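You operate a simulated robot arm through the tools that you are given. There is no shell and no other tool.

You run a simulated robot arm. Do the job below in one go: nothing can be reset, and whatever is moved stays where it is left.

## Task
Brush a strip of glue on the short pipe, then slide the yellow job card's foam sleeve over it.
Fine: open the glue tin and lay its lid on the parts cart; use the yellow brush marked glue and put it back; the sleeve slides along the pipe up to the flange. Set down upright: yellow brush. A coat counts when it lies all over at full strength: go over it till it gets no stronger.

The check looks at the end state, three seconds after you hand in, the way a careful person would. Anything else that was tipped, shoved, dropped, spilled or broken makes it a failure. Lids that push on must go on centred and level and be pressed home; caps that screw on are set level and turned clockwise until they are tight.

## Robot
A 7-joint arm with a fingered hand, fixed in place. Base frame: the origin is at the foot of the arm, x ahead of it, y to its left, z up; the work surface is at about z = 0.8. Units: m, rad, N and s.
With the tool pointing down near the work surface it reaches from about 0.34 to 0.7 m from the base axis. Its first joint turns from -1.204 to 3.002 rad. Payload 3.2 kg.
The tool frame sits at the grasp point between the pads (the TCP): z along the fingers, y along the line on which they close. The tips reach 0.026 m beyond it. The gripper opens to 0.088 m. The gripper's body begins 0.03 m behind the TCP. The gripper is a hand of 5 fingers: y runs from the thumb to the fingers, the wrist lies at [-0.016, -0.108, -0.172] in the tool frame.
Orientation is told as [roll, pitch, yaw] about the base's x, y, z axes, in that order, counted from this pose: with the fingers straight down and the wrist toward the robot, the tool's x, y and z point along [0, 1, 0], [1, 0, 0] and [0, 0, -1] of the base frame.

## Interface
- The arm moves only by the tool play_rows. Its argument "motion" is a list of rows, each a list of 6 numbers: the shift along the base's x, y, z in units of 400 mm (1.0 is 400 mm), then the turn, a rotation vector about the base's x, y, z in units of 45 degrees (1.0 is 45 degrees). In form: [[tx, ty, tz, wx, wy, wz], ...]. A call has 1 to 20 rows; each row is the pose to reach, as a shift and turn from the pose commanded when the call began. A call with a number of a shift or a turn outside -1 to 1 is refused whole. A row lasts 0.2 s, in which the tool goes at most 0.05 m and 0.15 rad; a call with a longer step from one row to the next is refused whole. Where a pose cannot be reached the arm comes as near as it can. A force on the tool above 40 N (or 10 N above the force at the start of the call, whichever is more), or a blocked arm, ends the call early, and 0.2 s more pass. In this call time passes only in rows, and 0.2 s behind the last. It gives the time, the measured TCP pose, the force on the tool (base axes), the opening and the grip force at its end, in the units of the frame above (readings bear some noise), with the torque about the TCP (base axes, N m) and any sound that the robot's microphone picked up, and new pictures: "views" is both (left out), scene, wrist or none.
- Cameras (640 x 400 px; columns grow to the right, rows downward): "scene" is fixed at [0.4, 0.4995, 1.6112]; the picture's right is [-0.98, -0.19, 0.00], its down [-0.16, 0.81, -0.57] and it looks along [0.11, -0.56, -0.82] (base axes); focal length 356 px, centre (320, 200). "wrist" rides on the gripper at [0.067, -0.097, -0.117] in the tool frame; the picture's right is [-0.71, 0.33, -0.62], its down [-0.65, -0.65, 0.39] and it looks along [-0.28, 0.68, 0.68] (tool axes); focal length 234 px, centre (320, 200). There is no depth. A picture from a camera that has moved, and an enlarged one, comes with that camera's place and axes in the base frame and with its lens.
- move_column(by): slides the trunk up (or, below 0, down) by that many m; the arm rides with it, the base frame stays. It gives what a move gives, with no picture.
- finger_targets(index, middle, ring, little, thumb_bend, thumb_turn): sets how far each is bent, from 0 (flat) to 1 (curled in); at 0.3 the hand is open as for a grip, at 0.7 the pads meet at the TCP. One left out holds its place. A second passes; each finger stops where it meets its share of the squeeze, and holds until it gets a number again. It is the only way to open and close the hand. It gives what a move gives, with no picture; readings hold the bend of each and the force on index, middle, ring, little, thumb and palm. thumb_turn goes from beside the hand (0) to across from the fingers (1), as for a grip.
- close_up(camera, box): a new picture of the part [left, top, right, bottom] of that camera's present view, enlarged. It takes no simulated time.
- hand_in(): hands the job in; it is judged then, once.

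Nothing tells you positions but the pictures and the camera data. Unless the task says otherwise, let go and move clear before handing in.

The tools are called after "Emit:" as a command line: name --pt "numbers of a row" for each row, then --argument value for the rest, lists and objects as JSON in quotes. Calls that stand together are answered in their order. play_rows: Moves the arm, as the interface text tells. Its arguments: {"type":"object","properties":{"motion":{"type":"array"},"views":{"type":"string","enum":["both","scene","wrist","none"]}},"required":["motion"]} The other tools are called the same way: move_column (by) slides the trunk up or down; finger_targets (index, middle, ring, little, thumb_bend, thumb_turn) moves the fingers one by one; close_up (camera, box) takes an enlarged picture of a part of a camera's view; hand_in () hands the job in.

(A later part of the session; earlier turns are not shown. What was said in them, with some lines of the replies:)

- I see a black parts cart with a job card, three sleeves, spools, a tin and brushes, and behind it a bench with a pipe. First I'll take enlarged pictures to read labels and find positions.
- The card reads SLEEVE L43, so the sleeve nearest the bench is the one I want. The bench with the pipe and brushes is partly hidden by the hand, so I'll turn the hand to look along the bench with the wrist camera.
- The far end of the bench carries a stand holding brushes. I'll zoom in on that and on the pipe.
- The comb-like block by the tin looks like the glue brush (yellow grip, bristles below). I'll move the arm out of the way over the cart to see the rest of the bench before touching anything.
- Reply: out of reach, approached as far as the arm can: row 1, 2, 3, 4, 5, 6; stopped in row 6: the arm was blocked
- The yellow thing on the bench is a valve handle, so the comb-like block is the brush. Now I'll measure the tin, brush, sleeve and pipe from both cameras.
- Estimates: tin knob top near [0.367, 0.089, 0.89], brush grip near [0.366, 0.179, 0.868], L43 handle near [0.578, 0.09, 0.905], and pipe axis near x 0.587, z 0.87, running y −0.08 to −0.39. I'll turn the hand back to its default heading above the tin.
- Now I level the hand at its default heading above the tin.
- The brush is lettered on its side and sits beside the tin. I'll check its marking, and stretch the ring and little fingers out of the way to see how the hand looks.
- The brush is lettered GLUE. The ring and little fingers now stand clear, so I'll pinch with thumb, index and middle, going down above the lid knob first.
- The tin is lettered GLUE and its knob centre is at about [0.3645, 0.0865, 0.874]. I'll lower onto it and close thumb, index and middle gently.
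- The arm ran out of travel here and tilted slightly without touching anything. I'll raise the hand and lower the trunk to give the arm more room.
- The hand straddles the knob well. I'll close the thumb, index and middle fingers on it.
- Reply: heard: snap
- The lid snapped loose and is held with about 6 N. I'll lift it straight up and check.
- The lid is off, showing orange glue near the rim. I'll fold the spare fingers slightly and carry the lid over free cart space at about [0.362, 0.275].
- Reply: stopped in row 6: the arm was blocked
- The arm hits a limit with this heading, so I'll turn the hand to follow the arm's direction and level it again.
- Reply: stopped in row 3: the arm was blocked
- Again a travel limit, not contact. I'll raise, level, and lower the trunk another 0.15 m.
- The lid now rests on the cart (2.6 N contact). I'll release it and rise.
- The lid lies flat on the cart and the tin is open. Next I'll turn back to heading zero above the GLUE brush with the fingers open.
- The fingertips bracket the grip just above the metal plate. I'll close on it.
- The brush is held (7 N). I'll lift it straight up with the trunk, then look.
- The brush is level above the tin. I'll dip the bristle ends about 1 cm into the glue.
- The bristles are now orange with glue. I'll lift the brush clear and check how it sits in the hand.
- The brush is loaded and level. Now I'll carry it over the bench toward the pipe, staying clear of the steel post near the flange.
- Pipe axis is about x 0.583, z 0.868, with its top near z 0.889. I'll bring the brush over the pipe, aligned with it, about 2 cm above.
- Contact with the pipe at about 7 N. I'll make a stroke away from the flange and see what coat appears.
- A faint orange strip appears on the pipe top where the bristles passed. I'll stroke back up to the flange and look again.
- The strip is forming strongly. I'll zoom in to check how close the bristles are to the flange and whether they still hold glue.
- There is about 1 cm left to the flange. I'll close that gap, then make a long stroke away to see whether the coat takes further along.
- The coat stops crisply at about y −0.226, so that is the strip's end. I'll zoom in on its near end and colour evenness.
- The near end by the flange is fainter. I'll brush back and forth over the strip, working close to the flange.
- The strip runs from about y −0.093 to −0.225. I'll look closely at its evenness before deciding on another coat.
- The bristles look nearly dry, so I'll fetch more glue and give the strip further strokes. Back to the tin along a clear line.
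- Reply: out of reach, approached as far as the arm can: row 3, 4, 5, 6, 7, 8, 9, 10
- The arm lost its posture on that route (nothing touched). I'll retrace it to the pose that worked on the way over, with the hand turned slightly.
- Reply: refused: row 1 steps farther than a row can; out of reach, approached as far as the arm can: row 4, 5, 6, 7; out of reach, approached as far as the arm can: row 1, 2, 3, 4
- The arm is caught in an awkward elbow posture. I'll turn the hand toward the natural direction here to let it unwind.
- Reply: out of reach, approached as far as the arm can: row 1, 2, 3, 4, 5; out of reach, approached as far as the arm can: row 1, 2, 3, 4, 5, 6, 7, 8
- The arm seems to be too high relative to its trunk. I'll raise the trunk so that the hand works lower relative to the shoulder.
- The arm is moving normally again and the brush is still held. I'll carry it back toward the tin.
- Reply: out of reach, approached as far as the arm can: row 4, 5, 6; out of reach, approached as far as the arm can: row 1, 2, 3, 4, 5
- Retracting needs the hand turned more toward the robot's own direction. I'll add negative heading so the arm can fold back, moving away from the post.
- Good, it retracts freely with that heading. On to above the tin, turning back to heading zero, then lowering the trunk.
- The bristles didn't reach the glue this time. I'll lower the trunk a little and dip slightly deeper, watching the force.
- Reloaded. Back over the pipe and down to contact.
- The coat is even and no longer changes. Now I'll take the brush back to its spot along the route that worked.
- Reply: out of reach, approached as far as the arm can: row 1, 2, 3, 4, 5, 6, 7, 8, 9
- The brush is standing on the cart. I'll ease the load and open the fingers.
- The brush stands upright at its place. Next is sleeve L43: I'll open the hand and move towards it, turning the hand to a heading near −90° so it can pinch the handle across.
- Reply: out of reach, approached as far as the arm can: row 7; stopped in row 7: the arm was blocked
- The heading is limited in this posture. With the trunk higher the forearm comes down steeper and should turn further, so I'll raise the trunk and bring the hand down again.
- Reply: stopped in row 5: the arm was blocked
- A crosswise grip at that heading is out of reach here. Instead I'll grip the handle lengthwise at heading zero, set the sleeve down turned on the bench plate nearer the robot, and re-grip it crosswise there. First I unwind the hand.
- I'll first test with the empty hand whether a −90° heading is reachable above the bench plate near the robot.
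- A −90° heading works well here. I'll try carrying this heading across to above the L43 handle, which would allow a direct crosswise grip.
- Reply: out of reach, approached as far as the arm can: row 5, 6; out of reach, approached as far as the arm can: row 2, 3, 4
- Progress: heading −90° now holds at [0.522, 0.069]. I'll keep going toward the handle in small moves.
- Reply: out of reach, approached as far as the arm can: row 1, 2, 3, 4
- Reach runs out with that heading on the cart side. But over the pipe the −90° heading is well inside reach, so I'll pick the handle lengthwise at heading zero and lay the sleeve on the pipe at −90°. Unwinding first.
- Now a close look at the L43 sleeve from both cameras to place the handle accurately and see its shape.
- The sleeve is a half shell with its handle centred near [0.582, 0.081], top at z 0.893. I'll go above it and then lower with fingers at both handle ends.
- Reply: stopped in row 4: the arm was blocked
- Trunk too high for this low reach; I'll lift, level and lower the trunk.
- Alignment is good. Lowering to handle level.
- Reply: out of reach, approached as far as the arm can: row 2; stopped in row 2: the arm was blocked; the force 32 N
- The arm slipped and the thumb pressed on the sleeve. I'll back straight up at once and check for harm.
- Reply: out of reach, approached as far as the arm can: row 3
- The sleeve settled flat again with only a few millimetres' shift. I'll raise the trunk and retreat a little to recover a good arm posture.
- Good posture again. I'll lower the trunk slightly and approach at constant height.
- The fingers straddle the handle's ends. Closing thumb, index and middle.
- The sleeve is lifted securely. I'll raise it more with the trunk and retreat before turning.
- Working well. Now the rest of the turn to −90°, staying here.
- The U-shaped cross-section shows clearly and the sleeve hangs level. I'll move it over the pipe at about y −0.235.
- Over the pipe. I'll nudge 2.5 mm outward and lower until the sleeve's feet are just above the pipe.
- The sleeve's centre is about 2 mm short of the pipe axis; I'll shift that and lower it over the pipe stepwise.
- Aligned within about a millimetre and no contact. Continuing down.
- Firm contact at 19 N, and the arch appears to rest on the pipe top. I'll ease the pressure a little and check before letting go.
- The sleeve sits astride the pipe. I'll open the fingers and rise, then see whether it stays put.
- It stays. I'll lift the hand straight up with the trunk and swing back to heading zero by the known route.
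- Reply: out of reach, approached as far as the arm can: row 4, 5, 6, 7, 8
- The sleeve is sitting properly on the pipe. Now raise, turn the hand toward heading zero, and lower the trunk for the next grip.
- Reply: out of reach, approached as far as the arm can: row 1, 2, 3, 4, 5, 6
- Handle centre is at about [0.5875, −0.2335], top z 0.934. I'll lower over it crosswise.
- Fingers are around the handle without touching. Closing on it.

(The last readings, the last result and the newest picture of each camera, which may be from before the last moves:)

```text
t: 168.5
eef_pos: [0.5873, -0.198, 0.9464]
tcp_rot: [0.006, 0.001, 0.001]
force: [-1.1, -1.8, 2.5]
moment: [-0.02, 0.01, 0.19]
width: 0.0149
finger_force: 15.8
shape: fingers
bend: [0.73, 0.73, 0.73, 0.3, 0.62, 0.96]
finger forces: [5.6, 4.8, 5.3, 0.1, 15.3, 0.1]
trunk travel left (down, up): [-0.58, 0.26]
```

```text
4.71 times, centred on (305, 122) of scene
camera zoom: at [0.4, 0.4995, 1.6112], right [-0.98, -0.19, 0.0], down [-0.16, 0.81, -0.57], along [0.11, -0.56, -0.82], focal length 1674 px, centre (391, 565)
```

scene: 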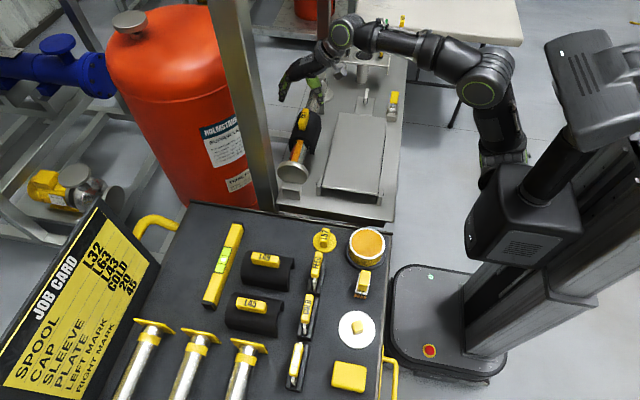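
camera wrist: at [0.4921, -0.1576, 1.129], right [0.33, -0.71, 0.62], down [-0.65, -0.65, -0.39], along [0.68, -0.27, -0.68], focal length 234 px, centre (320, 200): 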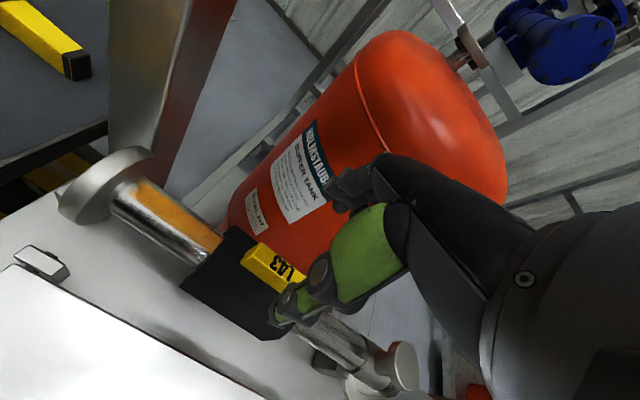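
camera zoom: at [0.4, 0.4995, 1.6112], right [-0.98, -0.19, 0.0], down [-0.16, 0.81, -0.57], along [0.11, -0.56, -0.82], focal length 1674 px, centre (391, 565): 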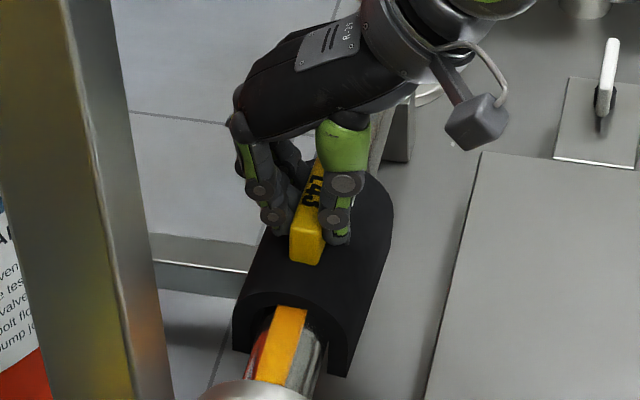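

Emit:
play_rows --pt "0 0.035 0 0 0 0" --pt "0 0.07 0 0 0 0" --pt "0 0.105 0 0 0 0" --views "none"

Emit:
close_up --camera "scene" --box '[265, 90, 335, 180]'

Emit:
close_up --camera "wrist" --box '[140, 150, 380, 350]'

```text
t: 169.3
eef_pos: [0.5875, -0.156, 0.9467]
tcp_rot: [0.005, 0.0, 0.0]
force: [-1.0, -1.3, 2.1]
moment: [0.02, 0.04, 0.23]
width: 0.0149
finger_force: 15.4
shape: fingers
bend: [0.73, 0.73, 0.73, 0.3, 0.62, 0.96]
finger forces: [5.7, 4.7, 5.1, 0.1, 15.3, 0.1]
trunk travel left (down, up): [-0.58, 0.26]
```

```text
4.44 times, centred on (300, 135) of scene
camera zoom: at [0.4, 0.4995, 1.6112], right [-0.98, -0.19, 0.0], down [-0.16, 0.81, -0.57], along [0.11, -0.56, -0.82], focal length 1581 px, centre (409, 489)
```

zoom: 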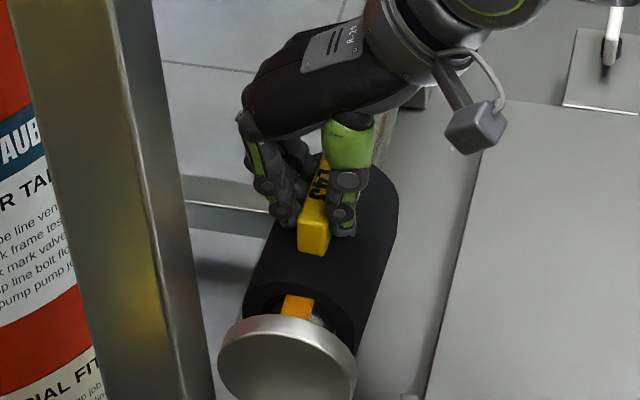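

```text
2.00 times, centred on (260, 250) of wrist
camera zoom: at [0.4892, -0.0903, 1.0618], right [0.33, -0.71, 0.62], down [-0.65, -0.65, -0.39], along [0.68, -0.28, -0.68], focal length 468 px, centre (440, 100)
```

zoom: 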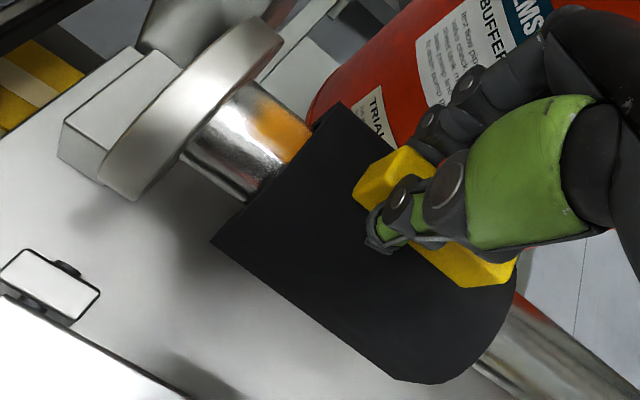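

Sliding nicely. Continuing toward the flange, watching for contact.

Emit:
play_rows --pt "0 0.025 0 0 0 0" --pt "0 0.05 0 0 0 0" --views "none"

Emit:
close_up --camera "wrist" --box '[140, 150, 380, 350]'

```text
t: 169.9
eef_pos: [0.5854, -0.1366, 0.9456]
tcp_rot: [0.005, -0.001, 0.0]
force: [0.0, -2.0, 2.6]
moment: [0.0, 0.01, 0.24]
width: 0.0153
finger_force: 15.8
shape: fingers
bend: [0.73, 0.73, 0.73, 0.3, 0.62, 0.96]
finger forces: [5.9, 4.8, 5.1, 0.1, 15.3, 0.0]
trunk travel left (down, up): [-0.58, 0.26]
```

```text
2.00 times, centred on (260, 250) of wrist
camera zoom: at [0.4887, -0.0708, 1.0617], right [0.33, -0.71, 0.62], down [-0.65, -0.65, -0.39], along [0.68, -0.28, -0.68], focal length 468 px, centre (440, 100)
```

zoom: 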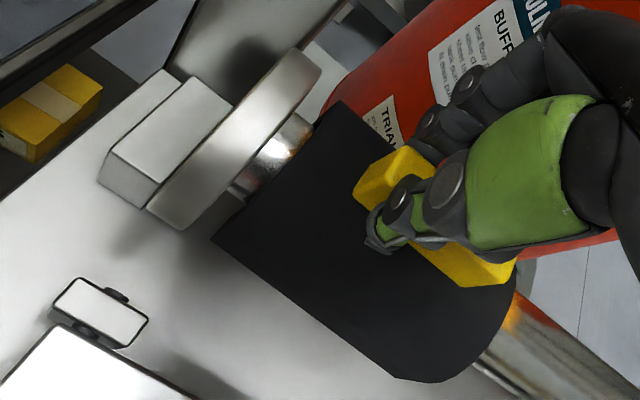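

Emit:
play_rows --pt "0 0.0125 0 0 0 0" --views "none"

Emit:
play_rows --pt "0 0.01 0 0 0 0" --views "none"

Emit:
close_up --camera "wrist" --box '[180, 150, 320, 280]'

```text
t: 170.3
eef_pos: [0.5873, -0.1305, 0.9464]
tcp_rot: [0.006, 0.002, -0.001]
force: [-0.2, -1.5, 2.4]
moment: [0.03, 0.0, 0.24]
width: 0.0152
finger_force: 15.2
shape: fingers
bend: [0.73, 0.73, 0.73, 0.3, 0.62, 0.96]
finger forces: [5.8, 4.8, 4.9, 0.0, 15.3, 0.0]
trunk travel left (down, up): [-0.58, 0.26]
```

```text
t: 170.7
eef_pos: [0.5882, -0.1271, 0.9458]
tcp_rot: [0.004, 0.0, 0.004]
force: [0.1, -1.3, 4.7]
moment: [0.05, -0.01, 0.23]
width: 0.0151
finger_force: 15.5
shape: fingers
bend: [0.73, 0.73, 0.73, 0.3, 0.62, 0.96]
finger forces: [5.8, 4.8, 4.9, 0.1, 15.3, 0.1]
trunk travel left (down, up): [-0.58, 0.26]
```

```text
3.08 times, centred on (250, 215) of wrist
camera zoom: at [0.4889, -0.0613, 1.0618], right [0.33, -0.71, 0.62], down [-0.65, -0.65, -0.39], along [0.68, -0.27, -0.68], focal length 720 px, centre (535, 154)
```

zoom: 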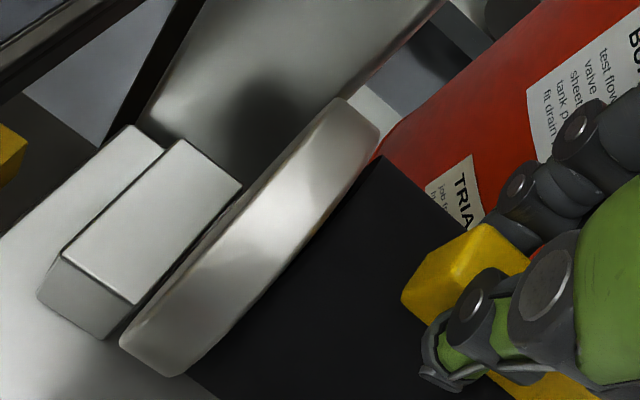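

Emit:
play_rows --pt "0 0.006 0 0 0 0" --views "none"

Emit:
play_rows --pt "0 0.006 0 0 0 0" --views "none"

Emit:
close_up --camera "wrist" --box '[180, 150, 320, 280]'

```text
t: 171.1
eef_pos: [0.5875, -0.1253, 0.9458]
tcp_rot: [0.006, 0.001, -0.001]
force: [-0.1, -4.0, 2.7]
moment: [-0.04, 0.06, 0.25]
width: 0.0152
finger_force: 15.4
shape: fingers
bend: [0.73, 0.73, 0.73, 0.3, 0.62, 0.96]
finger forces: [5.9, 4.8, 5.1, 0.0, 15.2, 0.0]
trunk travel left (down, up): [-0.58, 0.26]
```

```text
t: 171.5
eef_pos: [0.588, -0.1246, 0.9469]
tcp_rot: [0.004, 0.002, -0.001]
force: [-0.4, -8.7, 5.0]
moment: [-0.13, 0.02, 0.19]
width: 0.0152
finger_force: 15.3
shape: fingers
bend: [0.73, 0.73, 0.73, 0.3, 0.62, 0.97]
finger forces: [5.8, 5.0, 5.6, 0.1, 15.5, 0.1]
trunk travel left (down, up): [-0.58, 0.26]
```

```text
3.08 times, centred on (250, 215) of wrist
camera zoom: at [0.489, -0.0588, 1.062], right [0.33, -0.71, 0.62], down [-0.65, -0.65, -0.39], along [0.68, -0.28, -0.68], focal length 720 px, centre (535, 154)
```

zoom: 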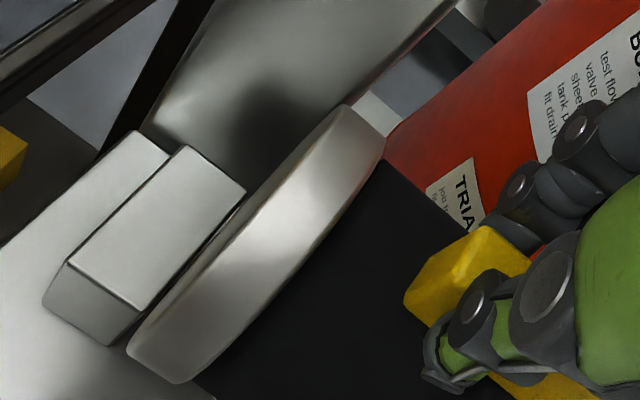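

The sleeve has met the flange (−8.7 N). I'll press it down gently onto the glue, ease off, and release.

Emit:
play_rows --pt "0 0.002 -0.006 0 0 0" --views "none"

Emit:
play_rows --pt "0 -0.003 0.005 0 0 0" --views "none"

Emit:
finger_targets --index 0.6 --middle 0.6 --ring 0.6 --thumb_bend 0.56

Emit:
close_up --camera "wrist" --box '[140, 150, 380, 350]'

Emit:
close_up --camera "scene" --box '[265, 90, 335, 180]'

```text
t: 171.9
eef_pos: [0.5876, -0.1245, 0.9457]
tcp_rot: [0.006, -0.005, -0.002]
force: [2.5, -12.1, 10.5]
moment: [-0.18, 0.03, 0.27]
width: 0.0149
finger_force: 17.3
shape: fingers
bend: [0.73, 0.73, 0.73, 0.3, 0.62, 0.97]
finger forces: [6.8, 6.2, 6.3, 0.0, 15.7, 0.0]
trunk travel left (down, up): [-0.58, 0.26]
```

```text
t: 172.3
eef_pos: [0.5866, -0.1249, 0.9451]
tcp_rot: [0.006, 0.001, 0.0]
force: [1.6, -10.4, 9.2]
moment: [-0.16, -0.06, 0.23]
width: 0.0151
finger_force: 17.6
shape: fingers
bend: [0.73, 0.73, 0.73, 0.3, 0.62, 0.97]
finger forces: [7.1, 5.9, 6.1, 0.0, 15.4, 0.0]
trunk travel left (down, up): [-0.58, 0.26]
```

```text
t: 173.3
eef_pos: [0.5885, -0.1225, 0.9462]
tcp_rot: [0.007, 0.002, 0.0]
force: [1.4, -0.7, -0.1]
moment: [0.0, 0.03, -0.04]
width: 0.0281
finger_force: 0.0
shape: fingers
bend: [0.6, 0.6, 0.6, 0.3, 0.56, 0.97]
finger forces: [0.0, 0.1, 0.0, 0.0, 0.0, 0.0]
trunk travel left (down, up): [-0.58, 0.26]
```

```text
2.00 times, centred on (260, 250) of wrist
camera zoom: at [0.4895, -0.0566, 1.0613], right [0.33, -0.71, 0.62], down [-0.65, -0.65, -0.39], along [0.68, -0.28, -0.68], focal length 468 px, centre (440, 100)
```

zoom: 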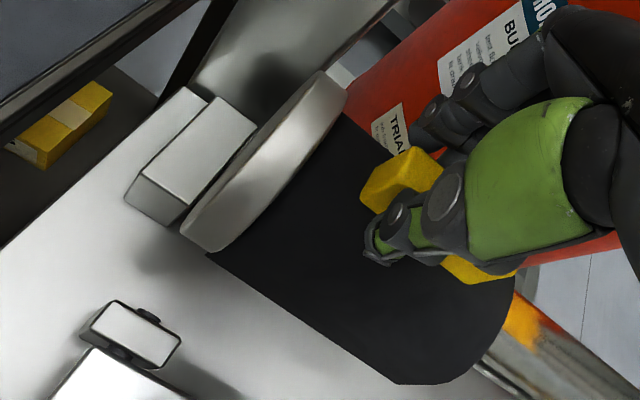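

```text
4.44 times, centred on (300, 135) of scene
camera zoom: at [0.4, 0.4995, 1.6112], right [-0.98, -0.19, 0.0], down [-0.16, 0.81, -0.57], along [0.11, -0.56, -0.82], focal length 1581 px, centre (409, 489)
```

zoom: 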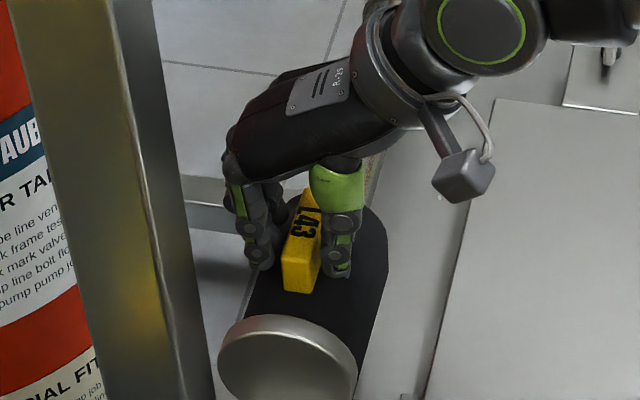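

The sleeve sits flush against the flange. Opening fully, rising with the trunk and backing away.

Emit:
finger_targets --index 0.35 --middle 0.35 --ring 0.35 --thumb_bend 0.35

Emit:
move_column --by 0.13

Emit:
play_rows --pt "0 -0.03 0 0 0 -0.12" --pt "0 -0.06 0 0 0 -0.24" --pt "0 -0.09 0 0 0 -0.36" --pt "-0.08 -0.1 0 0 0 -0.42" --pt "-0.18 -0.1 0 0 0 -0.46" --pt "-0.28 -0.1 0 0 0 -0.46" --pt "-0.38 -0.1 0 0 0 -0.46"

Emit:
close_up --camera "scene" --box '[255, 70, 345, 200]'

Emit:
close_up --camera "wrist" --box '[0, 60, 320, 320]'

```text
t: 174.3
eef_pos: [0.5873, -0.1219, 0.9449]
tcp_rot: [0.006, 0.001, 0.0]
force: [0.1, 0.7, -0.4]
moment: [0.03, -0.03, 0.0]
width: 0.0768
finger_force: 0.0
shape: fingers
bend: [0.35, 0.35, 0.35, 0.3, 0.35, 0.97]
finger forces: [0.0, 0.0, 0.0, 0.0, 0.1, 0.0]
trunk travel left (down, up): [-0.58, 0.26]
```

```text
t: 175.9
eef_pos: [0.587, -0.1216, 1.0755]
tcp_rot: [0.005, 0.003, 0.0]
force: [0.1, -0.2, 0.6]
moment: [0.02, 0.02, -0.04]
width: 0.0767
finger_force: 0.0
shape: fingers
bend: [0.35, 0.35, 0.35, 0.3, 0.35, 0.97]
finger forces: [0.0, 0.0, 0.0, 0.0, 0.1, 0.0]
trunk travel left (down, up): [-0.71, 0.13]
```

```text
t: 177.5
eef_pos: [0.5154, -0.1947, 1.0537]
tcp_rot: [0.009, 0.001, -0.361]
force: [-0.1, 0.6, -0.9]
moment: [0.01, -0.03, -0.01]
width: 0.0771
finger_force: 0.1
shape: fingers
bend: [0.35, 0.35, 0.35, 0.3, 0.35, 0.97]
finger forces: [0.0, 0.0, 0.0, 0.1, 0.0, 0.0]
out of reach, approached as far as the arm can: row 5, 6, 7
trunk travel left (down, up): [-0.71, 0.13]
camera wrist: at [0.4473, -0.0996, 1.1706], right [0.06, -0.79, 0.62], down [-0.84, -0.37, -0.39], along [0.54, -0.5, -0.68], focal length 234 px, centre (320, 200)
```

scene: 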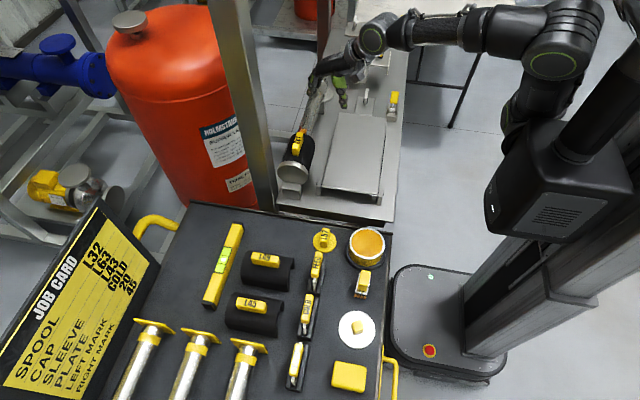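
wrist: 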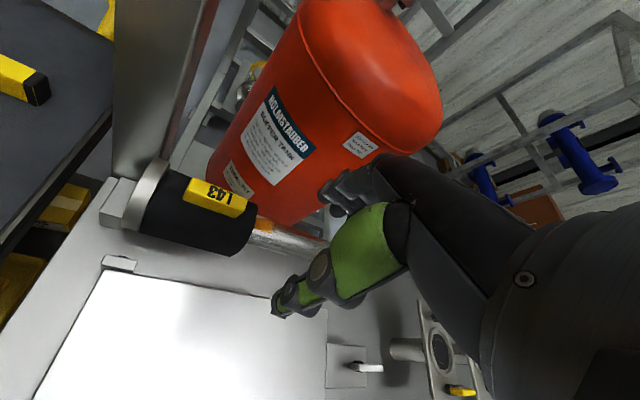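

```text
3.08 times, centred on (300, 135) of scene
camera zoom: at [0.4, 0.4995, 1.6112], right [-0.98, -0.19, 0.0], down [-0.16, 0.81, -0.57], along [0.11, -0.56, -0.82], focal length 1094 px, centre (382, 400)
```

zoom: 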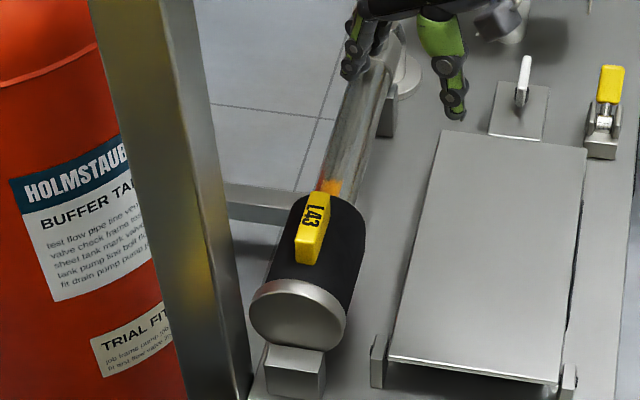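

```text
1.54 times, centred on (160, 190) of wrist
camera zoom: at [0.4473, -0.0996, 1.1706], right [0.06, -0.79, 0.62], down [-0.84, -0.37, -0.39], along [0.54, -0.5, -0.68], focal length 360 px, centre (566, 215)
```

zoom: 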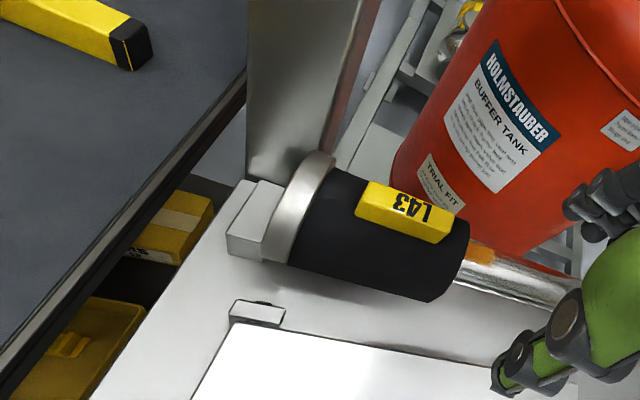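

The sleeve is straight and flush at the flange. A last look over the cart before handing in.

Emit:
close_up --camera "scene" --box '[190, 200, 400, 400]'

Emit:
close_up --camera "scene" --box '[335, 220, 400, 350]'

Emit:
close_up --camera "scene" --box '[280, 120, 320, 185]'

```text
2.00 times, centred on (295, 300) of scene
camera zoom: at [0.4, 0.4995, 1.6112], right [-0.98, -0.19, 0.0], down [-0.16, 0.81, -0.57], along [0.11, -0.56, -0.82], focal length 711 px, centre (370, 0)
```

zoom: 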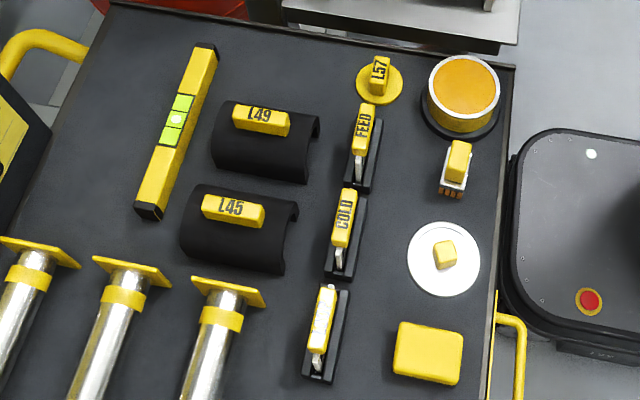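

```text
3.08 times, centred on (368, 285) of scene
camera zoom: at [0.4, 0.4995, 1.6112], right [-0.98, -0.19, 0.0], down [-0.16, 0.81, -0.57], along [0.11, -0.56, -0.82], focal length 1094 px, centre (174, -62)
```

zoom: 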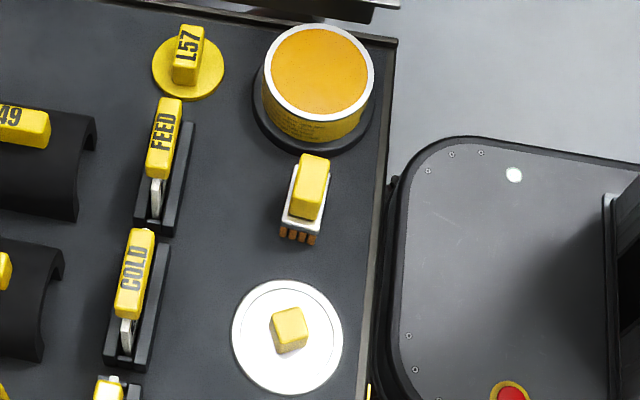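

```text
6.15 times, centred on (300, 152) of scene
camera zoom: at [0.4, 0.4995, 1.6112], right [-0.98, -0.19, 0.0], down [-0.16, 0.81, -0.57], along [0.11, -0.56, -0.82], focal length 2189 px, centre (443, 492)
```

zoom: 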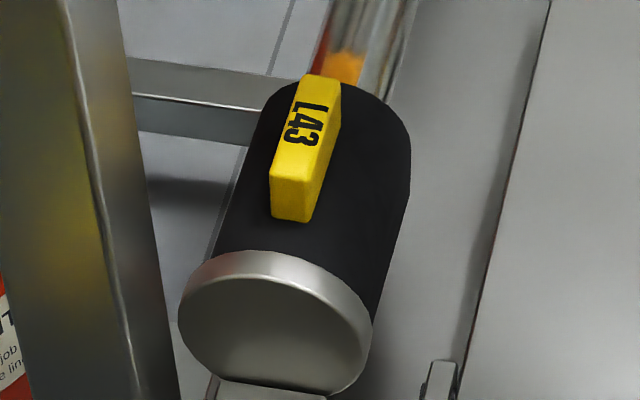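

The pipe is glued and the L43 sleeve is on it, flush against the flange. The GLUE brush stands upright at its place, the lid lies flat on the cart, nothing else has moved, and the hand is clear. I'm handing in.

Emit:
hand_in

```text
The job is handed in.
```

The job is handed in: the short pipe has its strip of glue, and sleeve L43, the one on the yellow job card, sits over it against the flange. I don't have the check's result.

- **Glue coat:** I went over the strip with two loads of glue until it looked even and stopped changing. It runs from about 1 cm off the flange to about 14 cm from it. The last 2–3 cm sticks out past the far end of the sleeve.
- **Sleeve:** I set it on the pipe from above, slid it along to the flange and pressed it down. It looked straight and flush in the last pictures.
- **Brush:** The yellow glue brush is back standing upright on the cart, about 5 mm from where it started.
- **Tin and lid:** The tin is still open, and its lid lies flat on the cart.

While I was reaching for the sleeve, the arm slipped and the thumb pressed on it with about 30 N. The sleeve moved a few millimetres and settled flat again with no visible damage. In the final pictures nothing else on the cart had moved, and the hand was clear.
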